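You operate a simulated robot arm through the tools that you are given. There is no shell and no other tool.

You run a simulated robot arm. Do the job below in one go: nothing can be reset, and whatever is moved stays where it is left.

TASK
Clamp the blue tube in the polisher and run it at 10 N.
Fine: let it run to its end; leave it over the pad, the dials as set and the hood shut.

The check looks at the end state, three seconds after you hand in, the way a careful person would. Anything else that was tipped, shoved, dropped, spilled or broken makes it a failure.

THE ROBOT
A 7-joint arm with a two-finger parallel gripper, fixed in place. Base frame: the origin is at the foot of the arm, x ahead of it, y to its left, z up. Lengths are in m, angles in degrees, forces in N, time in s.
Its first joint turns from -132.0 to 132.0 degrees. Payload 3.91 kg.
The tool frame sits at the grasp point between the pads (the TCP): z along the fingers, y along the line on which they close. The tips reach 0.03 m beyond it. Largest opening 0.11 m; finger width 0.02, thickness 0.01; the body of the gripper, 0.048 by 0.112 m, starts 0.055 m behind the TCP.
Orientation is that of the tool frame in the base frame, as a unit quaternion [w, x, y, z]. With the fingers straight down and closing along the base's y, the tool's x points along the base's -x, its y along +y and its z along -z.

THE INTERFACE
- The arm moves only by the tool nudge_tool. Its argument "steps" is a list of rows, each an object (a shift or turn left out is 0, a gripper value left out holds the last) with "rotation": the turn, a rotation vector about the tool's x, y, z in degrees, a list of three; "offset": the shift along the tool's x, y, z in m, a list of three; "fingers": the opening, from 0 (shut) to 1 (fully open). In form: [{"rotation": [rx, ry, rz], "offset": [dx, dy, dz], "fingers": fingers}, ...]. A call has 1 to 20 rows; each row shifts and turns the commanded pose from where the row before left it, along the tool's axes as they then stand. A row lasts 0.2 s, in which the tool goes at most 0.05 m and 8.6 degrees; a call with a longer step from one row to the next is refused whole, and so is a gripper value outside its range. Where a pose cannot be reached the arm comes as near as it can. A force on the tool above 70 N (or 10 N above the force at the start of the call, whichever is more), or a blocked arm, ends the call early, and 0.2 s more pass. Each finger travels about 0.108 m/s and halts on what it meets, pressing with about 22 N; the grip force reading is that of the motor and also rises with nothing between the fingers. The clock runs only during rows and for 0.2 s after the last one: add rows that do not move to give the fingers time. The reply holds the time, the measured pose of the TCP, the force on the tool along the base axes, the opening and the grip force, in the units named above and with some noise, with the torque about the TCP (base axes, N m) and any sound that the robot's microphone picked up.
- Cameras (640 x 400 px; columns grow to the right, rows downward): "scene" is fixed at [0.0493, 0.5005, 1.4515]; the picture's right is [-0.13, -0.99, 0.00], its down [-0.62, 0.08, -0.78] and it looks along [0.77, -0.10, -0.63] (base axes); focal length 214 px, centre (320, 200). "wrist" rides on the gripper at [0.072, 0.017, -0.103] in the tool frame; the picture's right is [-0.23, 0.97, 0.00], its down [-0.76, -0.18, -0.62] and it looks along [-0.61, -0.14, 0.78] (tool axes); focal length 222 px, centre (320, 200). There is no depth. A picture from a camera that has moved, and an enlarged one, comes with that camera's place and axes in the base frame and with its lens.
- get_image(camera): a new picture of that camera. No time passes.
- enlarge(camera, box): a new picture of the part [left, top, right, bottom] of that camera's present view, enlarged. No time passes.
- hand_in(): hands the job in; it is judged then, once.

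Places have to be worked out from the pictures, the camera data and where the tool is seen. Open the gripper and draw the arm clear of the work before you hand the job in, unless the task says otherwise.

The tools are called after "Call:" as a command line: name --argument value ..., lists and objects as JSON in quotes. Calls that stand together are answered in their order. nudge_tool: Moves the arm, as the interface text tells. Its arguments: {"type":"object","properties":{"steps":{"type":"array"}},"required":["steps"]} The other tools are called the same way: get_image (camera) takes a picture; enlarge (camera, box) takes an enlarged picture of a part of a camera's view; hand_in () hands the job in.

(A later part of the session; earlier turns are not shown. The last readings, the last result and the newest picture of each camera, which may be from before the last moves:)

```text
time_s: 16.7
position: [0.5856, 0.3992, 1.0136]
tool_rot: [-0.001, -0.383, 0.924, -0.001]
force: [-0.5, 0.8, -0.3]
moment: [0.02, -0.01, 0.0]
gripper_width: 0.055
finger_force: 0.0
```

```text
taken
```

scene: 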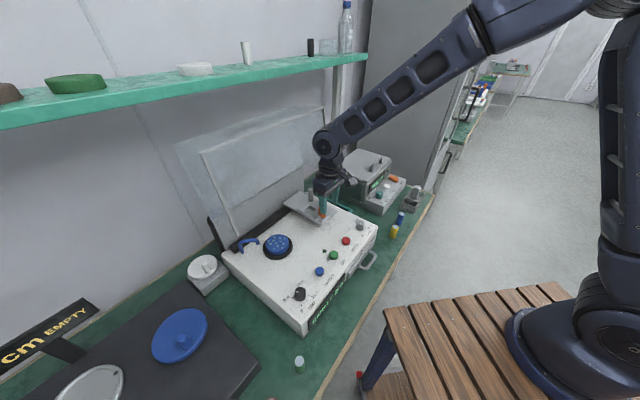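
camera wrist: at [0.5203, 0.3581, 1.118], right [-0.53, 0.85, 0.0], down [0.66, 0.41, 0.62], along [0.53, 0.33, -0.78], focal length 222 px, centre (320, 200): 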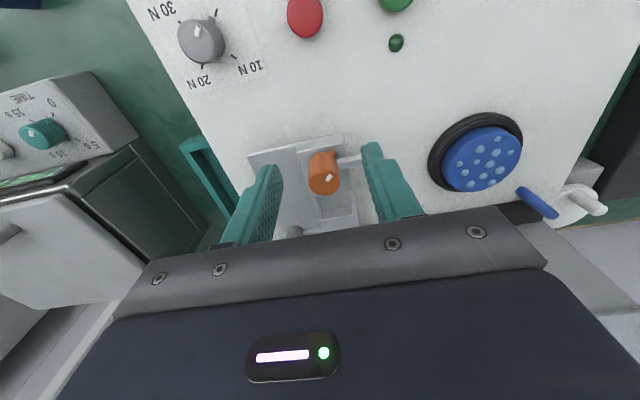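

The knob and dial are clear here. I enlarge the head area and the LOAD dial.

Call:
enlarge --camera "wrist" --box '[240, 120, 400, 230]'

Call:
enlarge --camera "wrist" --box '[130, 0, 290, 110]'

```text
3.64 times, centred on (320, 175) of wrist
camera zoom: at [0.5203, 0.3581, 1.118], right [-0.53, 0.85, 0.0], down [0.66, 0.41, 0.62], along [0.53, 0.33, -0.78], focal length 808 px, centre (320, 291)
```

zoom: 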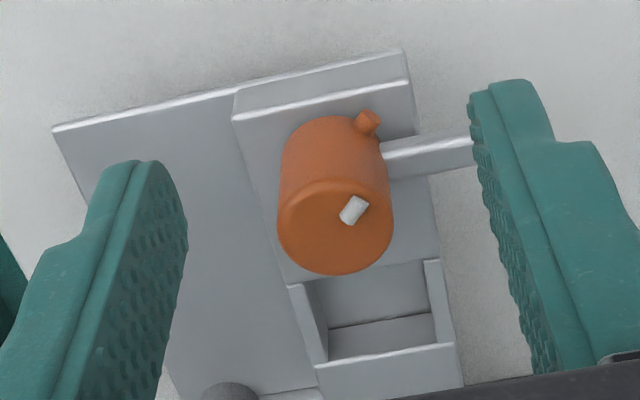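

```text
3.64 times, centred on (210, 55) of wrist
camera zoom: at [0.5203, 0.3581, 1.118], right [-0.53, 0.85, 0.0], down [0.66, 0.41, 0.62], along [0.53, 0.33, -0.78], focal length 808 px, centre (720, 727)
```

zoom: 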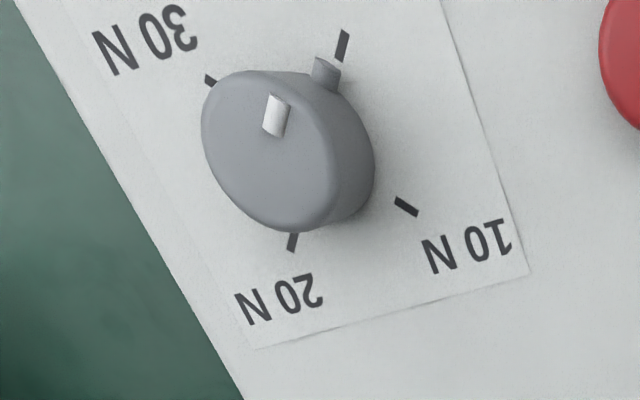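

The pocket is about 40 × 38 mm, centred near (0.653, 0.463), with the block top at z≈0.915. The knob is at (0.617, 0.421) with its top at 0.948. I go over the blue tube, keeping the closing axis along the rail, and tilt 20° so the wrist will stay in front of the hood later.

Call:
nudge_tool --steps '[{"offset": [0.0, -0.02, -0.02]}, {"offset": [0.0214, -0.0363, 0.0088]}, {"offset": [0.0214, -0.0363, 0.0088]}, {"offset": [0.0214, -0.0363, 0.0088]}, {"offset": [0.0214, -0.0363, 0.0088]}, {"offset": [0.0214, -0.0363, 0.0088]}, {"offset": [0.0214, -0.0363, 0.0088]}, {"offset": [0.0214, -0.0363, 0.0088]}, {"offset": [0.021, -0.0246, 0.0]}, {"rotation": [0, -6.67, 0], "fingers": 0.65}, {"rotation": [0, -6.67, 0]}, {"rotation": [0, -6.66, 0]}]'

Call:
get_image --camera "wrist"

Call:
get_image --camera "scene"

```text
time_s: 19.3
position: [0.6761, 0.0681, 0.974]
tool_rot: [0.16, -0.377, 0.91, 0.065]
force: [1.6, 0.7, -0.6]
moment: [-0.03, 0.0, -0.03]
gripper_width: 0.0717
finger_force: 0.1
```

```text
taken
camera wrist: at [0.5896, 0.0052, 1.046], right [-0.54, 0.84, 0.08], down [0.48, 0.23, 0.85], along [0.69, 0.49, -0.53], focal length 222 px, centre (320, 200)
```

wrist: 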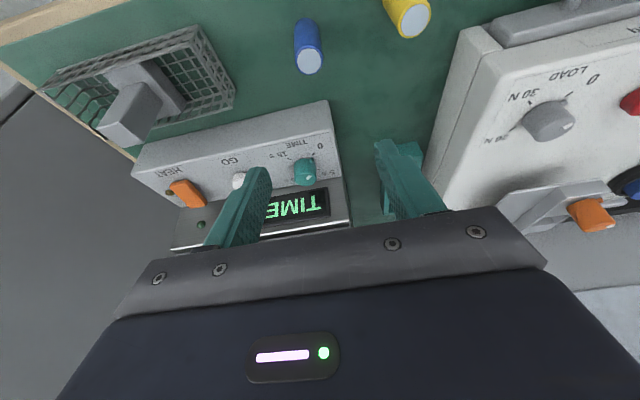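

```text
taken
```

scene: 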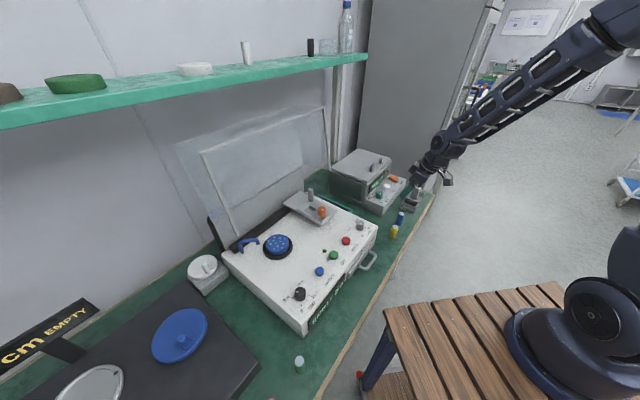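

The tube top computes to (0.677, 0.069, 0.826), directly below the TCP. I descend vertically to z≈0.83 and close on its upper part.

Call:
nudge_tool --steps '[{"offset": [0.0122, 0.0001, 0.0338]}, {"offset": [0.0122, 0.0001, 0.0338]}, {"offset": [0.0122, 0.0001, 0.0338]}, {"offset": [0.0122, 0.0001, 0.0338]}]'

Call:
get_image --camera "wrist"

Call:
enlarge --camera "scene" --box '[370, 160, 450, 250]'

```text
time_s: 20.3
position: [0.673, 0.0671, 0.8306]
tool_rot: [0.16, -0.377, 0.91, 0.065]
force: [0.3, 0.6, 0.3]
moment: [0.0, -0.06, 0.01]
gripper_width: 0.0718
finger_force: 0.1
```

```text
taken
camera wrist: at [0.589, 0.0038, 0.9041], right [-0.54, 0.84, 0.08], down [0.48, 0.23, 0.85], along [0.69, 0.49, -0.53], focal length 222 px, centre (320, 200)
```

wrist: 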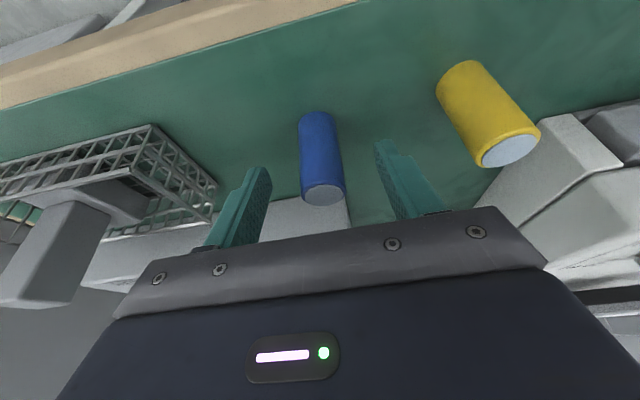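

```text
4.44 times, centred on (410, 205) of scene
camera zoom: at [0.0493, 0.5005, 1.4515], right [-0.13, -0.99, 0.0], down [-0.62, 0.08, -0.78], along [0.77, -0.1, -0.63], focal length 953 px, centre (-80, 178)
```

zoom: 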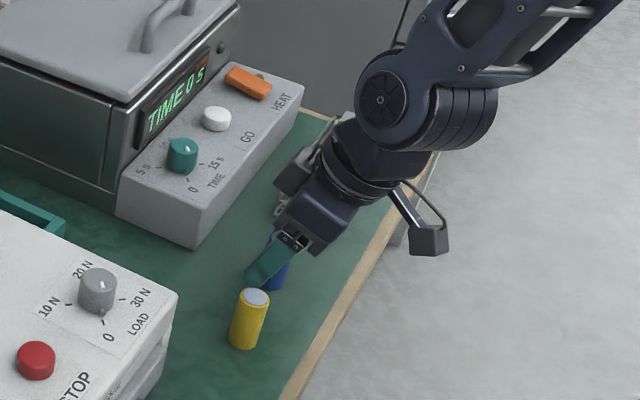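

The tube top sits between the fingers at the TCP. I close the gripper.

Call:
nudge_tool --steps '[{"offset": [-0.003, 0, 0.0], "fingers": 0.65}, {"fingers": 0.0}, {"fingers": 0.0}, {"fingers": 0.0}]'

Call:
get_image --camera "wrist"

```text
time_s: 21.3
position: [0.6765, 0.068, 0.831]
tool_rot: [0.16, -0.377, 0.91, 0.066]
force: [0.6, 1.3, -1.0]
moment: [0.03, -0.01, 0.0]
gripper_width: 0.0252
finger_force: 22.0
```

```text
taken
camera wrist: at [0.5912, 0.006, 0.9048], right [-0.54, 0.84, 0.08], down [0.48, 0.23, 0.84], along [0.69, 0.49, -0.53], focal length 222 px, centre (320, 200)
```

wrist: 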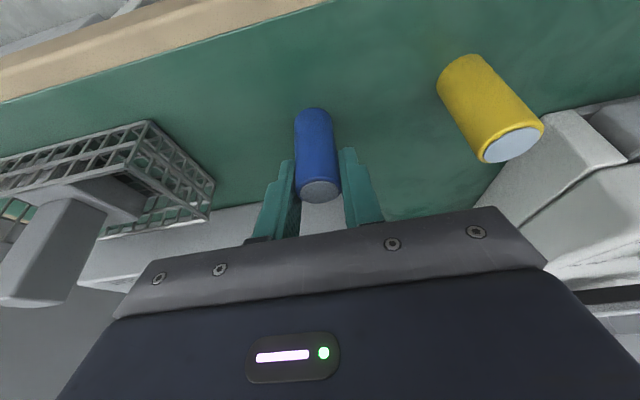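

The tube is held firmly at 25 mm width. I lift it to TCP z≈1.01 and carry it most of the way to the pocket.

Call:
nudge_tool --steps '[{"offset": [-0.0076, 0, -0.0211]}, {"offset": [-0.0153, -0.0001, -0.0423]}, {"offset": [-0.0153, -0.0001, -0.0423]}, {"offset": [-0.0153, -0.0001, -0.0423]}, {"offset": [-0.0076, 0, -0.0211]}, {"offset": [-0.0275, 0.0329, 0.0099]}, {"offset": [-0.0275, 0.0329, 0.0099]}, {"offset": [-0.0275, 0.0329, 0.0099]}, {"offset": [-0.0275, 0.0329, 0.0099]}, {"offset": [-0.0275, 0.0329, 0.0099]}, {"offset": [-0.0275, 0.0329, 0.0099]}]'

Call:
get_image --camera "wrist"

Call:
enlarge --camera "scene" --box '[250, 110, 420, 250]'

```text
time_s: 23.7
position: [0.66, 0.3322, 1.0103]
tool_rot: [0.16, -0.376, 0.91, 0.067]
force: [-0.2, -1.5, -1.1]
moment: [0.03, 0.02, 0.01]
gripper_width: 0.0251
finger_force: 22.4
```

```text
taken
camera wrist: at [0.574, 0.2694, 1.0839], right [-0.54, 0.84, 0.08], down [0.48, 0.23, 0.84], along [0.69, 0.49, -0.53], focal length 222 px, centre (320, 200)
```

wrist: 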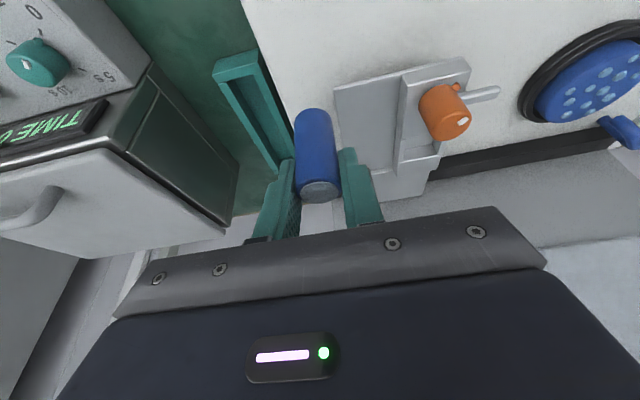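

```text
2.86 times, centred on (335, 180) of scene
camera zoom: at [0.0493, 0.5005, 1.4515], right [-0.13, -0.99, 0.0], down [-0.62, 0.08, -0.78], along [0.77, -0.1, -0.63], focal length 613 px, centre (277, 257)
```

zoom: 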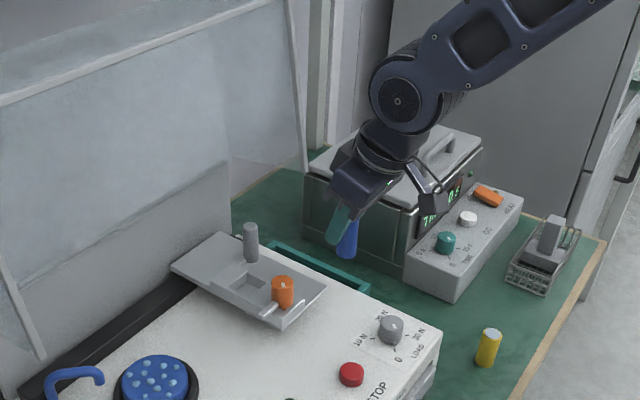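

The tube is carried vertically. I enlarge the wrist view of the pocket to refine its position before the last approach.

Call:
enlarge --camera "wrist" --box '[320, 50, 520, 210]'

Call:
enlarge --camera "scene" --box '[285, 185, 345, 225]'

```text
2.50 times, centred on (420, 130) of wrist
camera zoom: at [0.574, 0.2694, 1.0839], right [-0.54, 0.84, 0.08], down [0.48, 0.23, 0.84], along [0.69, 0.49, -0.53], focal length 555 px, centre (70, 375)
```

zoom: 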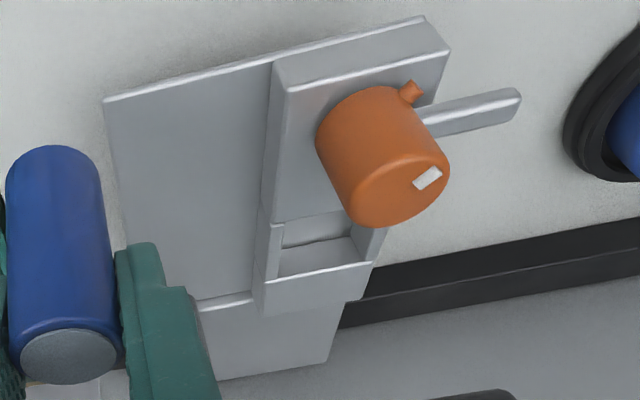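

```text
10.00 times, centred on (315, 205) of scene
camera zoom: at [0.0493, 0.5005, 1.4515], right [-0.13, -0.99, 0.0], down [-0.62, 0.08, -0.78], along [0.77, -0.1, -0.63], focal length 2145 px, centre (370, 150)
```

zoom: 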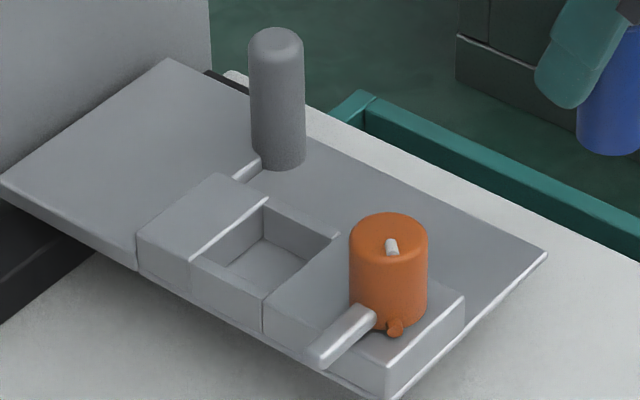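

Combining both cameras, I put the pocket centre at about (0.652, 0.462). I move there at the same height and check alignment before lowering.

Call:
nudge_tool --steps '[{"offset": [-0.02025, 0.0244, 0.0073]}, {"offset": [-0.02025, 0.0244, 0.0073]}, {"offset": [-0.02025, 0.0244, 0.0073]}, {"offset": [-0.02025, 0.0244, 0.0073]}]'

Call:
enlarge --camera "wrist" --box '[240, 60, 440, 220]'

Call:
enlarge --camera "scene" --box '[270, 150, 370, 230]'

```text
time_s: 24.7
position: [0.6538, 0.4616, 1.0093]
tool_rot: [0.159, -0.376, 0.91, 0.066]
force: [0.6, -0.4, -0.6]
moment: [0.01, -0.04, 0.01]
gripper_width: 0.0251
finger_force: 22.1
```

```text
2.50 times, centred on (340, 140) of wrist
camera zoom: at [0.5672, 0.3993, 1.0831], right [-0.54, 0.84, 0.08], down [0.48, 0.23, 0.84], along [0.69, 0.49, -0.53], focal length 555 px, centre (270, 350)
```

zoom: 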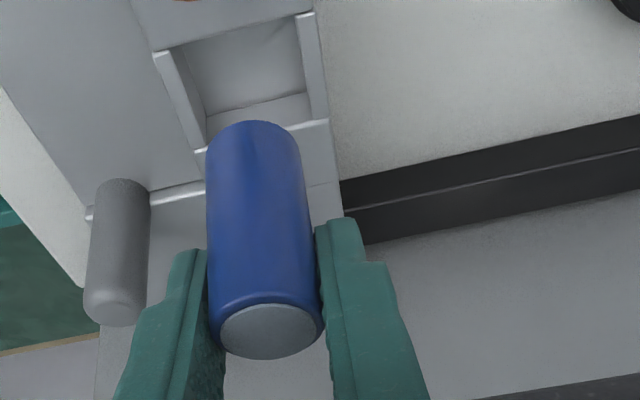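

```text
5.00 times, centred on (320, 190) of scene
camera zoom: at [0.0493, 0.5005, 1.4515], right [-0.13, -0.99, 0.0], down [-0.62, 0.08, -0.78], along [0.77, -0.1, -0.63], focal length 1072 px, centre (320, 250)
```

zoom: 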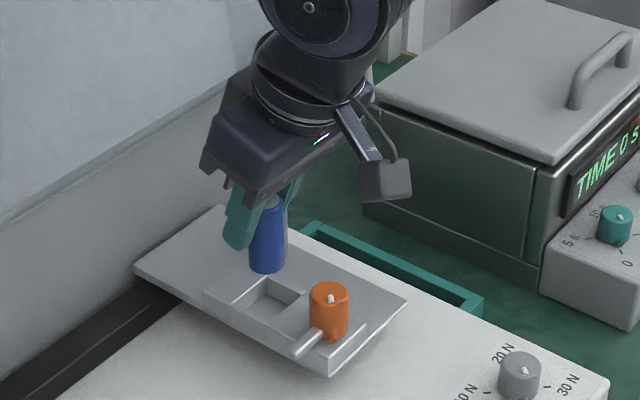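

The tube's downward projection falls on the pocket centre to within a few millimetres. I lower it 45 mm.

Call:
nudge_tool --steps '[{"offset": [0.0051, 0.0, 0.0141]}, {"offset": [0.0051, 0.0, 0.0141]}, {"offset": [0.0051, 0.0, 0.0141]}]'

Call:
enlarge --camera "wrist" --box '[240, 60, 440, 220]'

Call:
enlarge --camera "scene" --box '[270, 150, 370, 230]'

```text
time_s: 25.5
position: [0.6519, 0.4624, 0.9651]
tool_rot: [0.159, -0.377, 0.91, 0.067]
force: [0.2, 0.0, -0.2]
moment: [0.0, -0.01, 0.01]
gripper_width: 0.025
finger_force: 22.6
```

```text
2.50 times, centred on (340, 140) of wrist
camera zoom: at [0.5666, 0.3995, 1.039], right [-0.54, 0.84, 0.08], down [0.48, 0.23, 0.85], along [0.69, 0.49, -0.53], focal length 555 px, centre (270, 350)
```

zoom: 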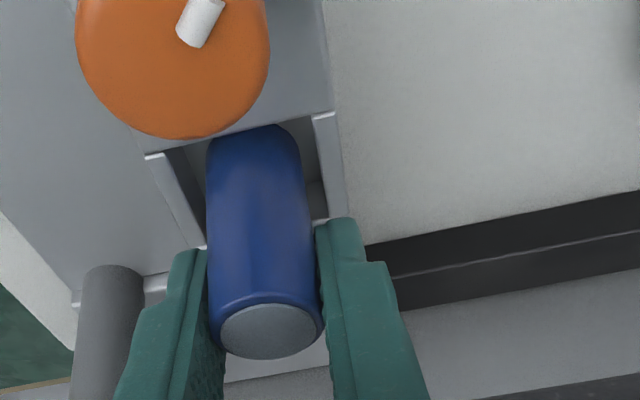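

```text
5.00 times, centred on (320, 190) of scene
camera zoom: at [0.0493, 0.5005, 1.4515], right [-0.13, -0.99, 0.0], down [-0.62, 0.08, -0.78], along [0.77, -0.1, -0.63], focal length 1072 px, centre (320, 250)
```

zoom: 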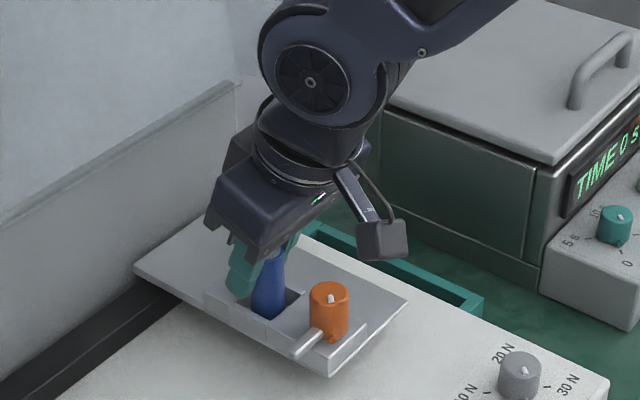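

The tube is entering the pocket with clearance on both sides. I continue down in small steps, watching the force.

Call:
nudge_tool --steps '[{"offset": [0.0014, 0.0, 0.0038]}, {"offset": [0.0014, 0.0, 0.0038]}]'

Call:
enlarge --camera "scene" --box '[290, 170, 350, 220]'

Call:
enlarge --camera "wrist" --box '[240, 60, 440, 220]'

```text
time_s: 26.1
position: [0.6528, 0.4616, 0.9584]
tool_rot: [0.16, -0.377, 0.91, 0.066]
force: [-1.0, -1.0, 5.4]
moment: [-0.1, 0.08, 0.01]
gripper_width: 0.0254
finger_force: 22.0
```

```text
8.00 times, centred on (320, 195) of scene
camera zoom: at [0.0493, 0.5005, 1.4515], right [-0.13, -0.99, 0.0], down [-0.62, 0.08, -0.78], along [0.77, -0.1, -0.63], focal length 1716 px, centre (320, 240)
```

zoom: 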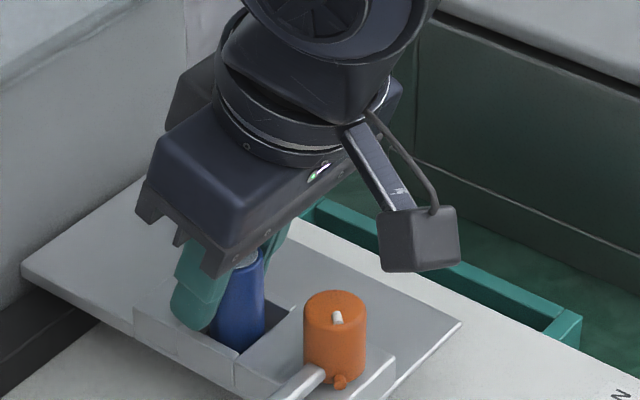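

```text
2.50 times, centred on (340, 140) of wrist
camera zoom: at [0.5665, 0.3992, 1.0315], right [-0.54, 0.84, 0.08], down [0.48, 0.23, 0.85], along [0.69, 0.49, -0.53], focal length 555 px, centre (270, 350)
```

zoom: 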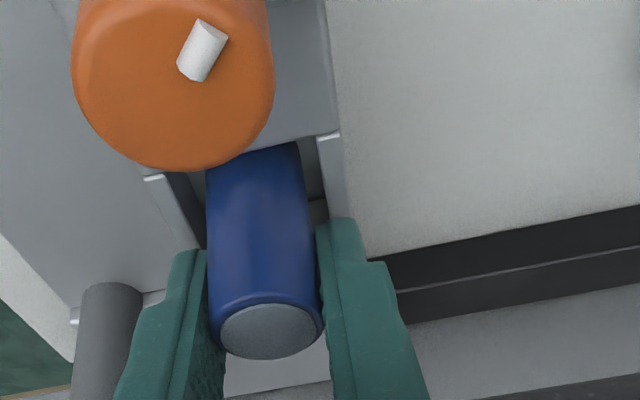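

The tube has touched the pocket floor (5 N upwards). I release it and check that it stands before withdrawing along the tool axis.

Call:
nudge_tool --steps '[{"fingers": 0.3}, {"fingers": 0.5}, {"fingers": 0.5}]'

Call:
enlarge --camera "wrist" --box '[240, 60, 440, 220]'

```text
time_s: 26.9
position: [0.6516, 0.4614, 0.9569]
tool_rot: [0.159, -0.377, 0.91, 0.066]
force: [1.0, 0.0, 0.2]
moment: [-0.01, 0.0, 0.04]
gripper_width: 0.0551
finger_force: 0.1
```

```text
2.50 times, centred on (340, 140) of wrist
camera zoom: at [0.5666, 0.3992, 1.0312], right [-0.54, 0.84, 0.08], down [0.48, 0.23, 0.84], along [0.69, 0.49, -0.53], focal length 555 px, centre (270, 350)
```

zoom: 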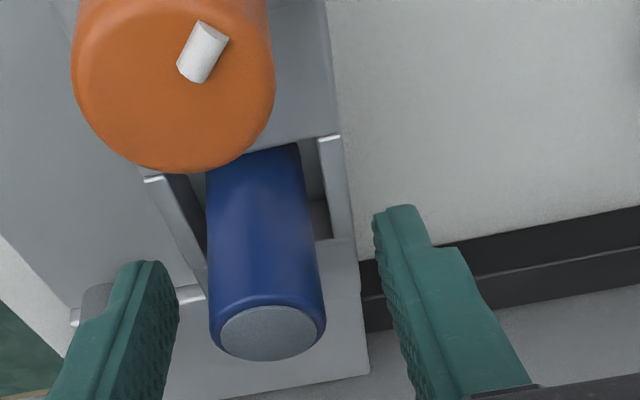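

The tube stands by itself in the pocket. I withdraw, return the tool to vertical over the clamp knob and set the closing axis for a clockwise quarter turn.

Call:
nudge_tool --steps '[{"offset": [0, 0, -0.03]}, {"offset": [0, 0, -0.03]}, {"offset": [0.0329, 0, -0.0119]}, {"rotation": [0, 6.67, 0]}, {"rotation": [0, 6.67, 0]}, {"rotation": [0, 6.66, 0]}, {"rotation": [0, 0, -7.5]}, {"rotation": [0, 0, -7.5]}, {"rotation": [0, 0, -7.5]}, {"rotation": [0, 0, -7.5]}, {"rotation": [0, 0, -7.5]}, {"rotation": [0, 0, -7.5]}]'

Call:
get_image --camera "wrist"

Call:
enlarge --camera "scene" --box '[260, 120, 400, 240]'

```text
time_s: 29.5
position: [0.6137, 0.4243, 1.0127]
tool_rot: [-0.001, -0.707, 0.707, 0.0]
force: [-0.2, 0.3, 1.0]
moment: [-0.02, -0.02, 0.02]
gripper_width: 0.055
finger_force: 0.1
```

```text
taken
camera wrist: at [0.5967, 0.3498, 1.1174], right [-0.97, 0.23, 0.0], down [0.18, 0.76, 0.62], along [0.14, 0.61, -0.78], focal length 222 px, centre (320, 200)
```

wrist: 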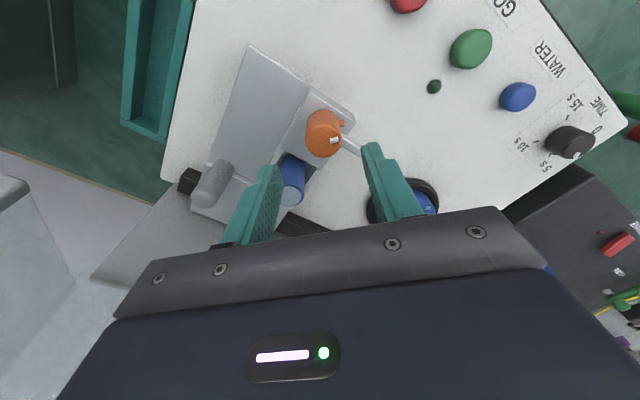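

```text
3.33 times, centred on (330, 180) of scene
camera zoom: at [0.0493, 0.5005, 1.4515], right [-0.13, -0.99, 0.0], down [-0.62, 0.08, -0.78], along [0.77, -0.1, -0.63], focal length 715 px, centre (287, 267)
```

zoom: 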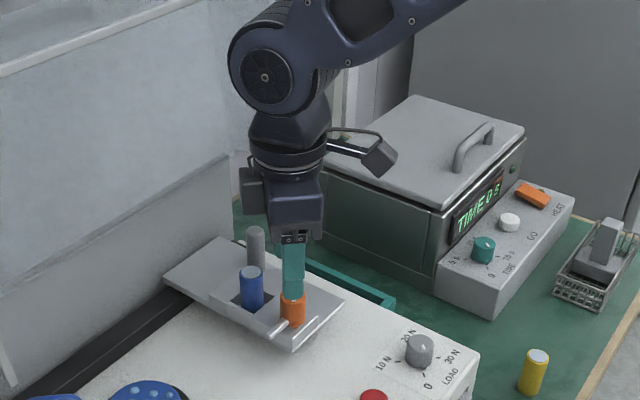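

Let me enlarge to measure the knob position under the gripper.

Call:
enlarge --camera "wrist" --box '[260, 90, 400, 210]'

```text
3.33 times, centred on (330, 150) of wrist
camera zoom: at [0.5967, 0.3498, 1.1174], right [-0.97, 0.23, 0.0], down [0.18, 0.76, 0.62], along [0.14, 0.61, -0.78], focal length 740 px, centre (287, 367)
```

zoom: 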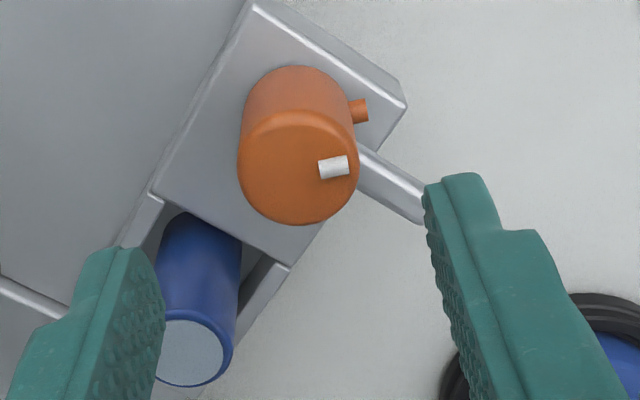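

The knob centre is at (0.610, 0.421), 28 mm in diameter. I centre on it, descend to TCP z≈0.967 and grip its upper part.

Call:
nudge_tool --steps '[{"offset": [0.003, 0.003, 0.015]}, {"offset": [0, 0, 0.015]}, {"offset": [0, 0, 0.015]}, {"fingers": 0.0}, {"fingers": 0.0}, {"fingers": 0.0}]'

Call:
enlarge --camera "wrist" --box '[240, 90, 420, 220]'

Call:
enlarge --camera "scene" --box '[280, 160, 350, 220]'

```text
time_s: 30.9
position: [0.6106, 0.4203, 0.9689]
tool_rot: [-0.001, -0.707, 0.707, 0.0]
force: [-0.4, 1.6, 0.8]
moment: [0.26, -0.21, 0.0]
gripper_width: 0.0274
finger_force: 44.8
```

```text
3.08 times, centred on (330, 155) of wrist
camera zoom: at [0.5927, 0.3467, 1.0727], right [-0.97, 0.23, 0.0], down [0.18, 0.76, 0.62], along [0.14, 0.61, -0.78], focal length 684 px, centre (289, 338)
```

zoom: 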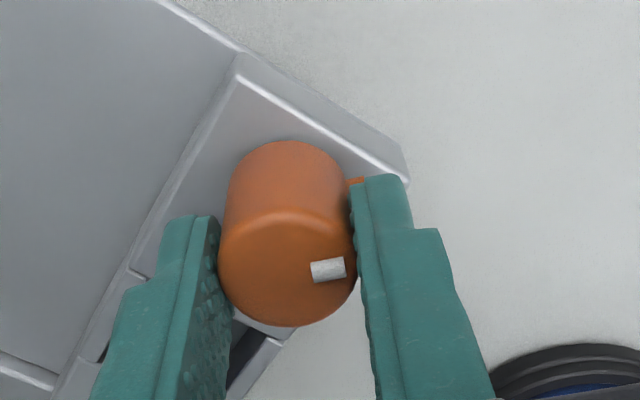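

```text
6.67 times, centred on (315, 190) of scene
camera zoom: at [0.0493, 0.5005, 1.4515], right [-0.13, -0.99, 0.0], down [-0.62, 0.08, -0.78], along [0.77, -0.1, -0.63], focal length 1430 px, centre (353, 267)
```

zoom: 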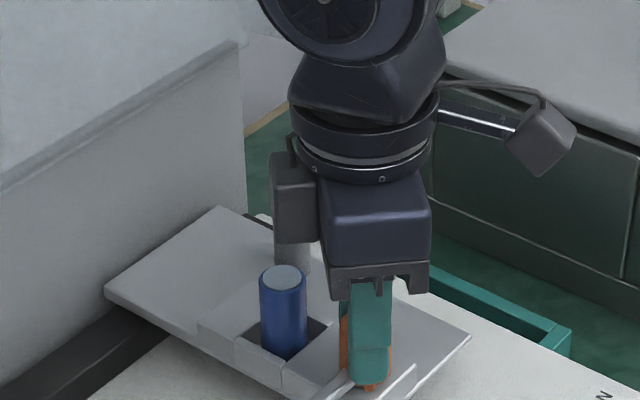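

The knob is gripped. I try a small clockwise turn and watch the torque, tube and display.

Call:
nudge_tool --steps '[{"rotation": [0, 0, 7.5]}, {"rotation": [0, 0, 7.5]}, {"rotation": [0, 0, 7.5]}]'

Call:
enlarge --camera "wrist" --box '[240, 90, 420, 220]'

Call:
enlarge --camera "scene" --box '[280, 160, 350, 220]'

Call:
enlarge --camera "scene" --box '[280, 250, 400, 330]'

```text
time_s: 31.7
position: [0.6099, 0.4205, 0.9682]
tool_rot: [-0.002, -0.555, 0.832, -0.001]
force: [0.6, 7.1, -11.2]
moment: [0.7, -0.61, -0.03]
gripper_width: 0.0277
finger_force: 45.1
```

```text
3.08 times, centred on (330, 155) of wrist
camera zoom: at [0.5668, 0.3587, 1.0728], right [-0.81, 0.58, 0.0], down [0.46, 0.64, 0.62], along [0.36, 0.5, -0.78], focal length 684 px, centre (289, 338)
```

zoom: 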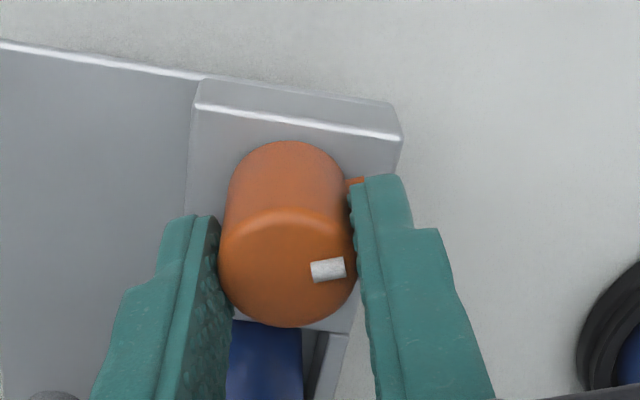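

```text
6.67 times, centred on (315, 190) of scene
camera zoom: at [0.0493, 0.5005, 1.4515], right [-0.13, -0.99, 0.0], down [-0.62, 0.08, -0.78], along [0.77, -0.1, -0.63], focal length 1430 px, centre (353, 267)
```

zoom: 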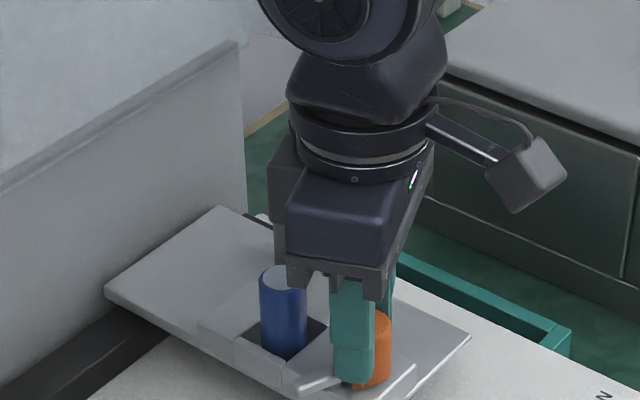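

```text
5.00 times, centred on (340, 290) of scene
camera zoom: at [0.0493, 0.5005, 1.4515], right [-0.13, -0.99, 0.0], down [-0.62, 0.08, -0.78], along [0.77, -0.1, -0.63], focal length 1072 px, centre (220, -250)
```

zoom: 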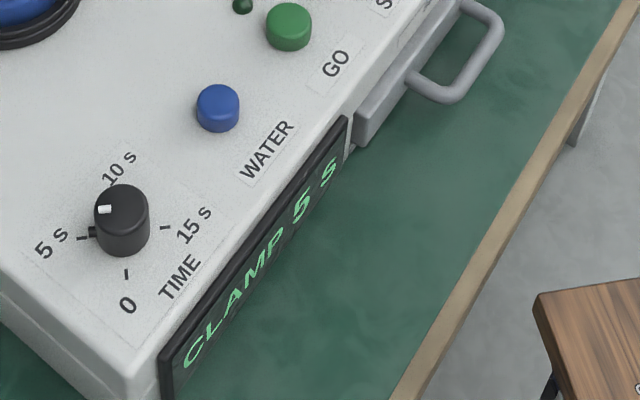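

The display now reads "CLAMP 5 S", so it senses the tube and asks for clamping. The knob and its lever turn freely clockwise, so I keep turning.

Call:
nudge_tool --steps '[{"rotation": [0, 0, 7.5]}, {"rotation": [0, 0, 7.5]}, {"rotation": [0, 0, 7.5]}, {"rotation": [0, 0, 7.5]}]'

Call:
enlarge --camera "scene" --box '[280, 160, 350, 220]'

Call:
enlarge --camera "scene" --box '[280, 250, 400, 330]'

Call:
get_image --camera "wrist"

```text
time_s: 32.7
position: [0.6108, 0.4201, 0.9693]
tool_rot: [-0.001, -0.32, 0.947, -0.001]
force: [5.9, 6.8, -25.3]
moment: [0.59, -0.81, -0.02]
gripper_width: 0.0276
finger_force: 44.5
```

```text
6.67 times, centred on (315, 190) of scene
camera zoom: at [0.0493, 0.5005, 1.4515], right [-0.13, -0.99, 0.0], down [-0.62, 0.08, -0.78], along [0.77, -0.1, -0.63], focal length 1430 px, centre (353, 267)
```

zoom: 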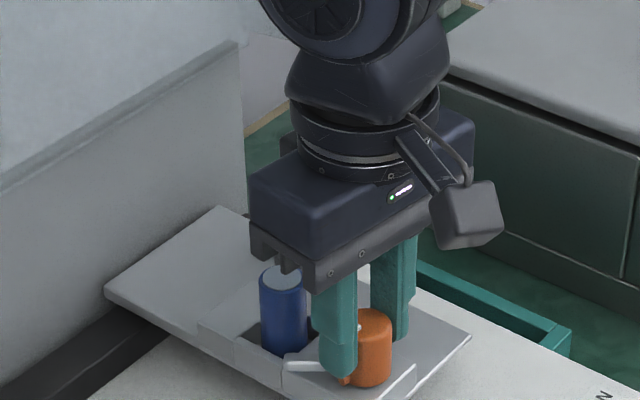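

```text
5.00 times, centred on (340, 290) of scene
camera zoom: at [0.0493, 0.5005, 1.4515], right [-0.13, -0.99, 0.0], down [-0.62, 0.08, -0.78], along [0.77, -0.1, -0.63], focal length 1072 px, centre (220, -250)
```

zoom: 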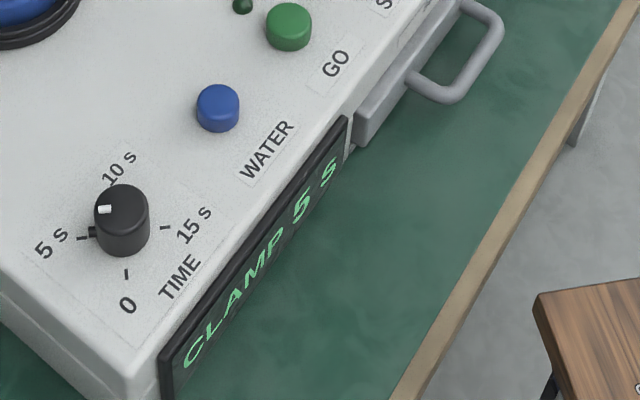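

```text
taken
camera wrist: at [0.5429, 0.3882, 1.0728], right [-0.41, 0.91, 0.0], down [0.71, 0.32, 0.62], along [0.57, 0.25, -0.78], focal length 222 px, centre (320, 200)
```

wrist: 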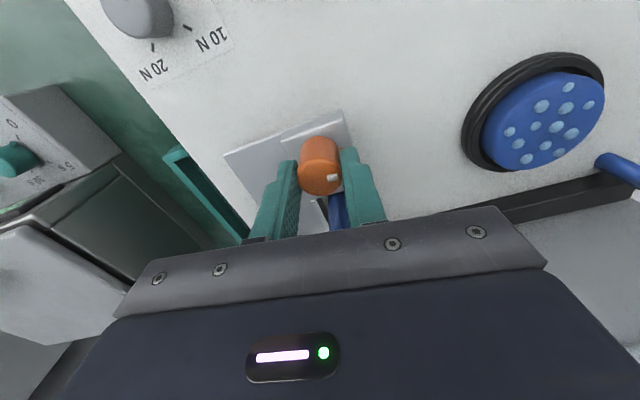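

The lever turns with the knob and is swinging towards the tube side, about 52° so far. I continue to 90°, lowering slightly to relieve the vertical pull.

Call:
nudge_tool --steps '[{"rotation": [0, 0, 7.5], "offset": [0, 0, 0.0006]}, {"rotation": [0, 0, 7.5], "offset": [0, 0, 0.0006]}, {"rotation": [0, 0, 7.5], "offset": [0, 0, 0.0006]}]'

Call:
enlarge --camera "scene" --box '[280, 160, 350, 220]'

Call:
enlarge --camera "scene" --box '[280, 250, 400, 330]'

```text
time_s: 33.5
position: [0.611, 0.4198, 0.9692]
tool_rot: [0.0, -0.13, 0.992, 0.0]
force: [4.5, 4.6, 16.7]
moment: [-0.35, 1.08, 0.0]
gripper_width: 0.0277
finger_force: 45.0
```

```text
6.67 times, centred on (315, 190) of scene
camera zoom: at [0.0493, 0.5005, 1.4515], right [-0.13, -0.99, 0.0], down [-0.62, 0.08, -0.78], along [0.77, -0.1, -0.63], focal length 1430 px, centre (353, 267)
```

zoom: 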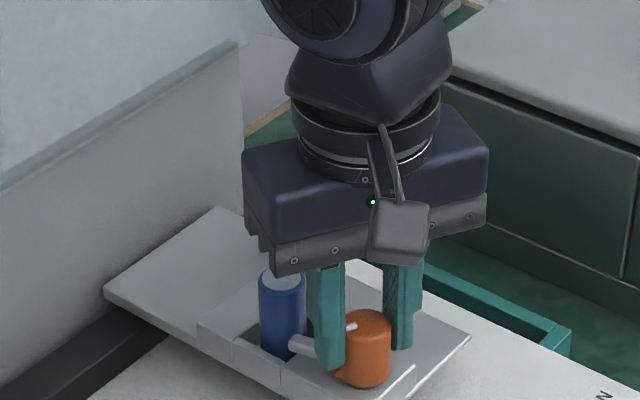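

```text
5.00 times, centred on (340, 290) of scene
camera zoom: at [0.0493, 0.5005, 1.4515], right [-0.13, -0.99, 0.0], down [-0.62, 0.08, -0.78], along [0.77, -0.1, -0.63], focal length 1072 px, centre (220, -250)
```

zoom: 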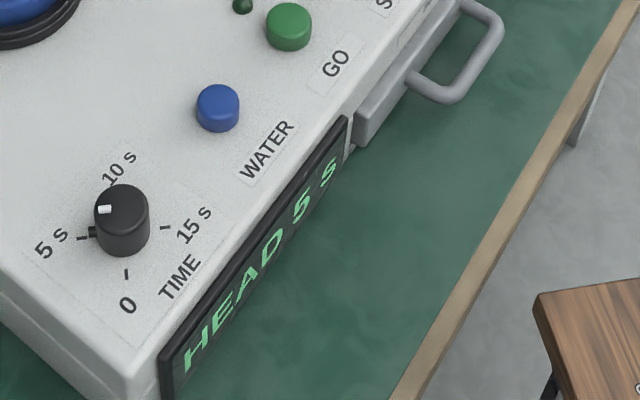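

The display changed to "HEAD 5 S", so the clamp registers and the head is the next step. I finish the quarter turn gently.

Call:
nudge_tool --steps '[{"rotation": [0, 0, 7.5]}, {"rotation": [0, 0, 7.5]}]'

Call:
enlarge --camera "scene" --box '[280, 160, 350, 220]'

Call:
enlarge --camera "scene" --box '[280, 250, 400, 330]'

```text
time_s: 34.1
position: [0.6117, 0.4207, 0.9695]
tool_rot: [0.0, 0.0, 1.0, -0.001]
force: [-0.8, -1.2, 30.1]
moment: [-0.01, -0.33, 0.19]
gripper_width: 0.0277
finger_force: 44.5
```

```text
6.67 times, centred on (315, 190) of scene
camera zoom: at [0.0493, 0.5005, 1.4515], right [-0.13, -0.99, 0.0], down [-0.62, 0.08, -0.78], along [0.77, -0.1, -0.63], focal length 1430 px, centre (353, 267)
```

zoom: 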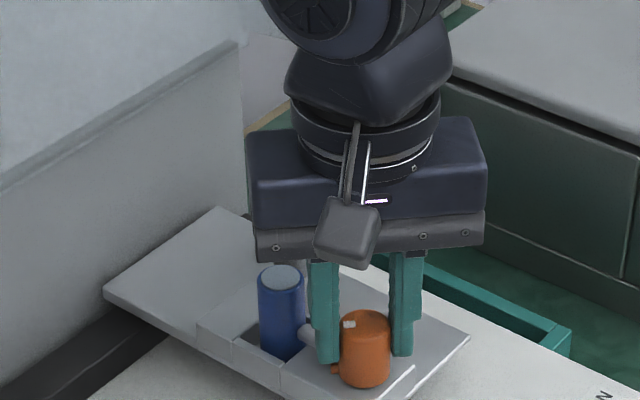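

```text
5.00 times, centred on (340, 290) of scene
camera zoom: at [0.0493, 0.5005, 1.4515], right [-0.13, -0.99, 0.0], down [-0.62, 0.08, -0.78], along [0.77, -0.1, -0.63], focal length 1072 px, centre (220, -250)
```

zoom: 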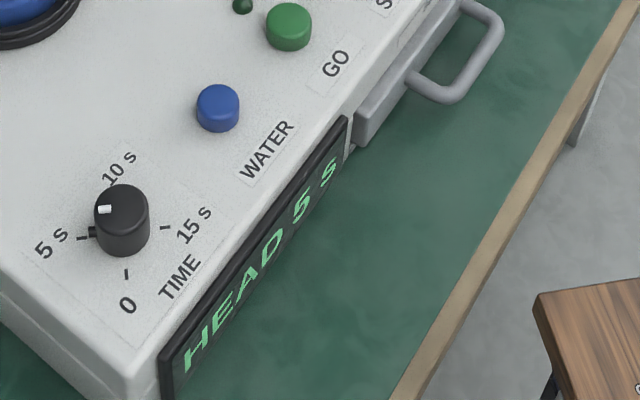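

The knob is fully turned and the lever points at the tube. Since the head slides on the rail, I keep hold of the knob, ease the vertical force and test by drawing the head 2 cm to the left towards the pad.

Call:
nudge_tool --steps '[{"offset": [0, 0, -0.0008]}, {"offset": [0.007, 0.007, 0]}, {"offset": [0.007, 0.007, 0]}]'

Call:
enlarge --camera "scene" --box '[260, 150, 360, 240]'

```text
time_s: 34.9
position: [0.5964, 0.4342, 0.9685]
tool_rot: [-0.001, 0.0, 1.0, 0.0]
force: [11.3, 11.0, 28.9]
moment: [0.37, 0.38, -0.02]
gripper_width: 0.0273
finger_force: 45.1
```

```text
4.44 times, centred on (310, 195) of scene
camera zoom: at [0.0493, 0.5005, 1.4515], right [-0.13, -0.99, 0.0], down [-0.62, 0.08, -0.78], along [0.77, -0.1, -0.63], focal length 953 px, centre (364, 222)
```

zoom: 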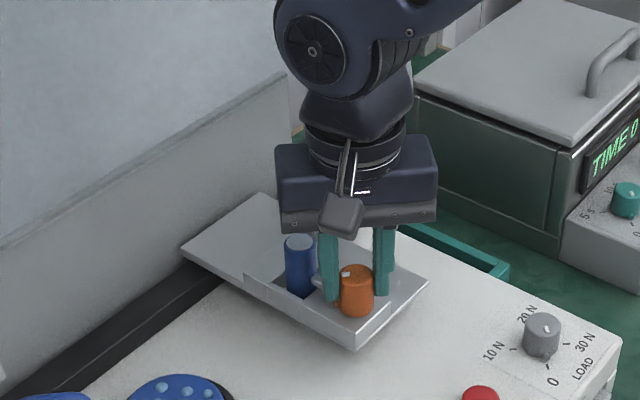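

The head slides with me. The side force is small, so I correct slightly and continue leftwards while watching the force.

Call:
nudge_tool --steps '[{"offset": [-0.0005, 0.0007, -0.001]}, {"offset": [0.0105, 0.0105, 0]}, {"offset": [0.0105, 0.0105, 0]}, {"offset": [0.0105, 0.0105, 0]}]'

Call:
enlarge --camera "scene" --box '[240, 150, 360, 250]'

```text
time_s: 35.9
position: [0.5651, 0.466, 0.9694]
tool_rot: [-0.001, 0.0, 1.0, -0.002]
force: [-1.0, -1.9, 14.2]
moment: [0.52, -0.75, 0.01]
gripper_width: 0.0274
finger_force: 45.2
```

```text
4.00 times, centred on (300, 200) of scene
camera zoom: at [0.0493, 0.5005, 1.4515], right [-0.13, -0.99, 0.0], down [-0.62, 0.08, -0.78], along [0.77, -0.1, -0.63], focal length 858 px, centre (400, 200)
```

zoom: 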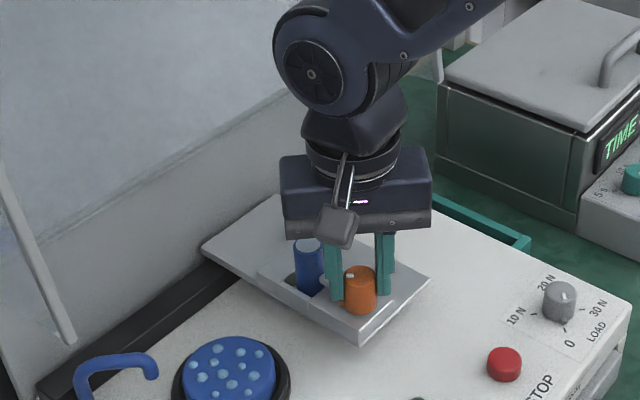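

It moves smoothly, with about 10 cm still to go. I continue.

Call:
nudge_tool --steps '[{"offset": [0.0105, 0.0105, 0]}, {"offset": [0.0105, 0.0105, 0]}, {"offset": [0.0105, 0.0105, 0]}, {"offset": [0.0105, 0.0105, 0]}, {"offset": [0.0105, 0.0105, 0]}]'

Call:
enlarge --camera "scene" --box '[220, 160, 340, 260]'

Call:
enlarge --camera "scene" --box '[280, 250, 400, 330]'

```text
time_s: 37.1
position: [0.5126, 0.5177, 0.9686]
tool_rot: [-0.002, -0.001, 1.0, -0.002]
force: [-6.5, -6.7, -4.8]
moment: [0.33, -0.05, 0.03]
gripper_width: 0.0277
finger_force: 45.2
```

```text
4.00 times, centred on (280, 210) of scene
camera zoom: at [0.0493, 0.5005, 1.4515], right [-0.13, -0.99, 0.0], down [-0.62, 0.08, -0.78], along [0.77, -0.1, -0.63], focal length 858 px, centre (480, 160)
```

zoom: 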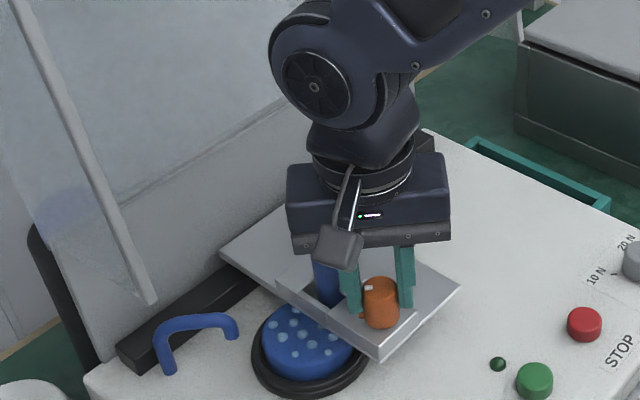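

```text
5.00 times, centred on (340, 290) of scene
camera zoom: at [0.0493, 0.5005, 1.4515], right [-0.13, -0.99, 0.0], down [-0.62, 0.08, -0.78], along [0.77, -0.1, -0.63], focal length 1072 px, centre (220, -250)
```

zoom: 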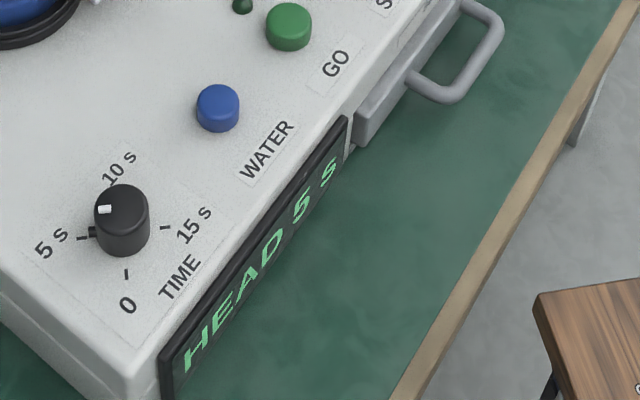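

The head is partly over the pad and the display still says HEAD. I continue in smaller steps.

Call:
nudge_tool --steps '[{"offset": [0.0055, 0.006, 0]}, {"offset": [0.006, 0.006, 0]}, {"offset": [0.006, 0.006, 0]}]'

Call:
enlarge --camera "scene" --box '[220, 160, 340, 260]'

Call:
enlarge --camera "scene" --box '[280, 250, 400, 330]'

```text
time_s: 37.9
position: [0.4955, 0.5358, 0.969]
tool_rot: [-0.001, 0.0, 1.0, -0.002]
force: [-22.2, -24.1, -11.1]
moment: [0.01, 0.69, -0.01]
gripper_width: 0.0276
finger_force: 45.9
```

```text
4.00 times, centred on (280, 210) of scene
camera zoom: at [0.0493, 0.5005, 1.4515], right [-0.13, -0.99, 0.0], down [-0.62, 0.08, -0.78], along [0.77, -0.1, -0.63], focal length 858 px, centre (480, 160)
```

zoom: 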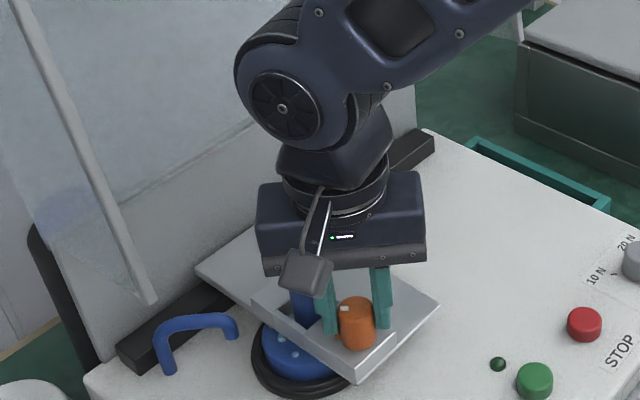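

```text
5.00 times, centred on (340, 290) of scene
camera zoom: at [0.0493, 0.5005, 1.4515], right [-0.13, -0.99, 0.0], down [-0.62, 0.08, -0.78], along [0.77, -0.1, -0.63], focal length 1072 px, centre (220, -250)
```

zoom: 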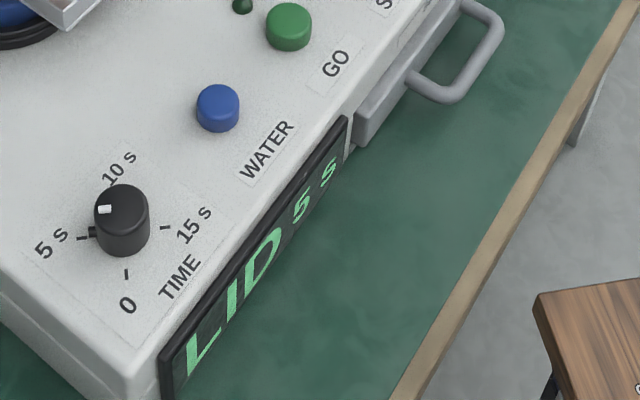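

The display says "LID 5 S", so the head position is accepted. I relieve the side force and go 5 mm further to be well centred over the pad.

Call:
nudge_tool --steps '[{"offset": [0.0016, -0.0016, 0]}, {"offset": [0.0018, 0.0018, 0]}, {"offset": [0.0018, 0.0018, 0]}]'

Call:
enlarge --camera "scene" --box '[220, 160, 340, 260]'

Call:
get_image --camera "wrist"

```text
time_s: 38.7
position: [0.4904, 0.5394, 0.9676]
tool_rot: [0.0, 0.0, 1.0, -0.002]
force: [3.6, 1.2, -27.8]
moment: [0.3, -0.85, 0.01]
gripper_width: 0.0271
finger_force: 45.1
```

```text
4.00 times, centred on (280, 210) of scene
camera zoom: at [0.0493, 0.5005, 1.4515], right [-0.13, -0.99, 0.0], down [-0.62, 0.08, -0.78], along [0.77, -0.1, -0.63], focal length 858 px, centre (480, 160)
```

zoom: 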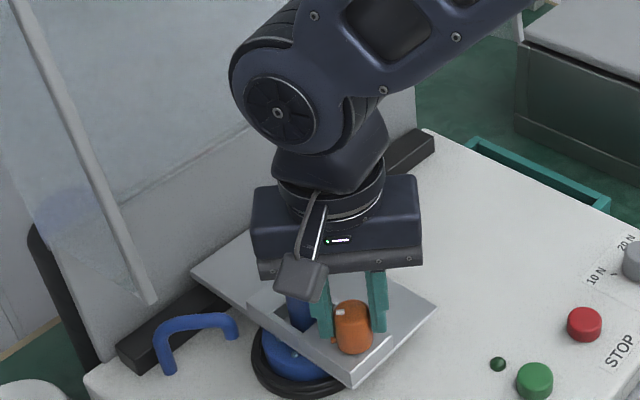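

```text
taken
camera wrist: at [0.4183, 0.5548, 1.0725], right [0.23, 0.97, 0.0], down [0.76, -0.18, 0.62], along [0.61, -0.14, -0.78], focal length 222 px, centre (320, 200)
```

wrist: 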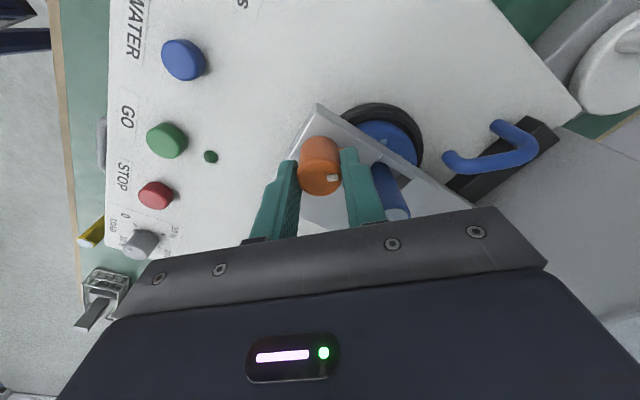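

The tube works out at (0.531, 0.581), which is practically over the pad centre. I release the knob, rise clear and check the result.

Call:
nudge_tool --steps '[{"fingers": 0.42}, {"fingers": 0.42}, {"offset": [0, 0, -0.03]}, {"offset": [0.02, 0, -0.03]}, {"offset": [0.035, -0.02, -0.02]}, {"offset": [0.035, -0.02, -0.02]}]'

Call:
get_image --camera "wrist"

Call:
enlarge --camera "scene" --box '[220, 160, 340, 260]'

Call:
enlarge --camera "scene" --box '[280, 230, 400, 330]'

```text
time_s: 40.1
position: [0.4006, 0.5, 1.0678]
tool_rot: [-0.001, -0.001, 1.0, -0.001]
force: [0.9, -0.4, -0.1]
moment: [0.0, 0.05, 0.01]
gripper_width: 0.0464
finger_force: 0.0
```

```text
taken
camera wrist: at [0.3274, 0.5148, 1.172], right [0.23, 0.97, 0.0], down [0.76, -0.18, 0.62], along [0.61, -0.14, -0.78], focal length 222 px, centre (320, 200)
```

wrist: 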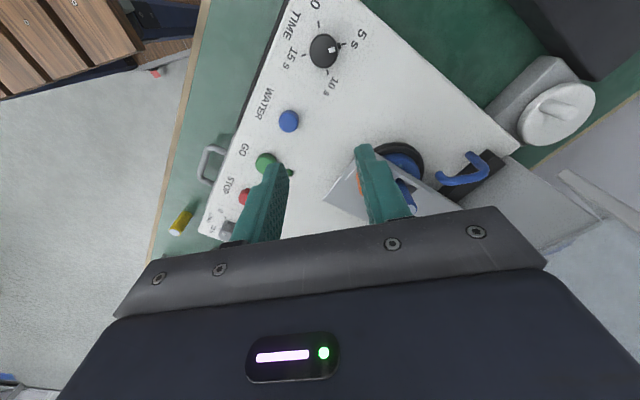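

```text
4.00 times, centred on (280, 210) of scene
camera zoom: at [0.0493, 0.5005, 1.4515], right [-0.13, -0.99, 0.0], down [-0.62, 0.08, -0.78], along [0.77, -0.1, -0.63], focal length 858 px, centre (480, 160)
```

zoom: 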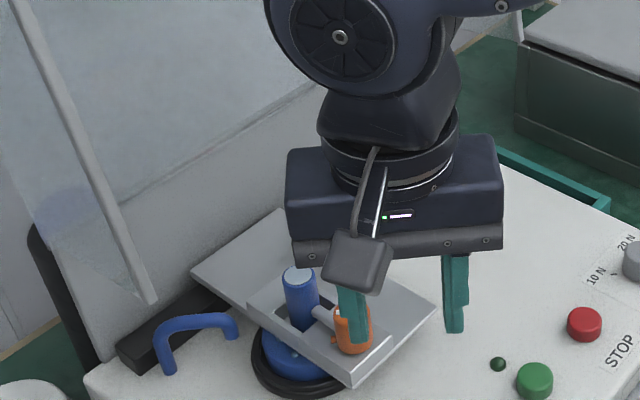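

```text
4.00 times, centred on (340, 280) of scene
camera zoom: at [0.0493, 0.5005, 1.4515], right [-0.13, -0.99, 0.0], down [-0.62, 0.08, -0.78], along [0.77, -0.1, -0.63], focal length 858 px, centre (240, -120)
```

zoom: 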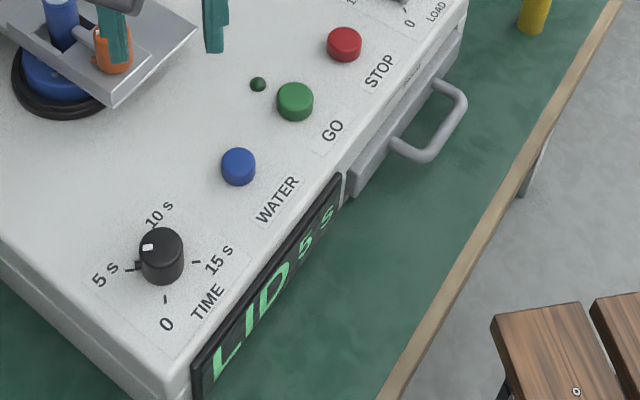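

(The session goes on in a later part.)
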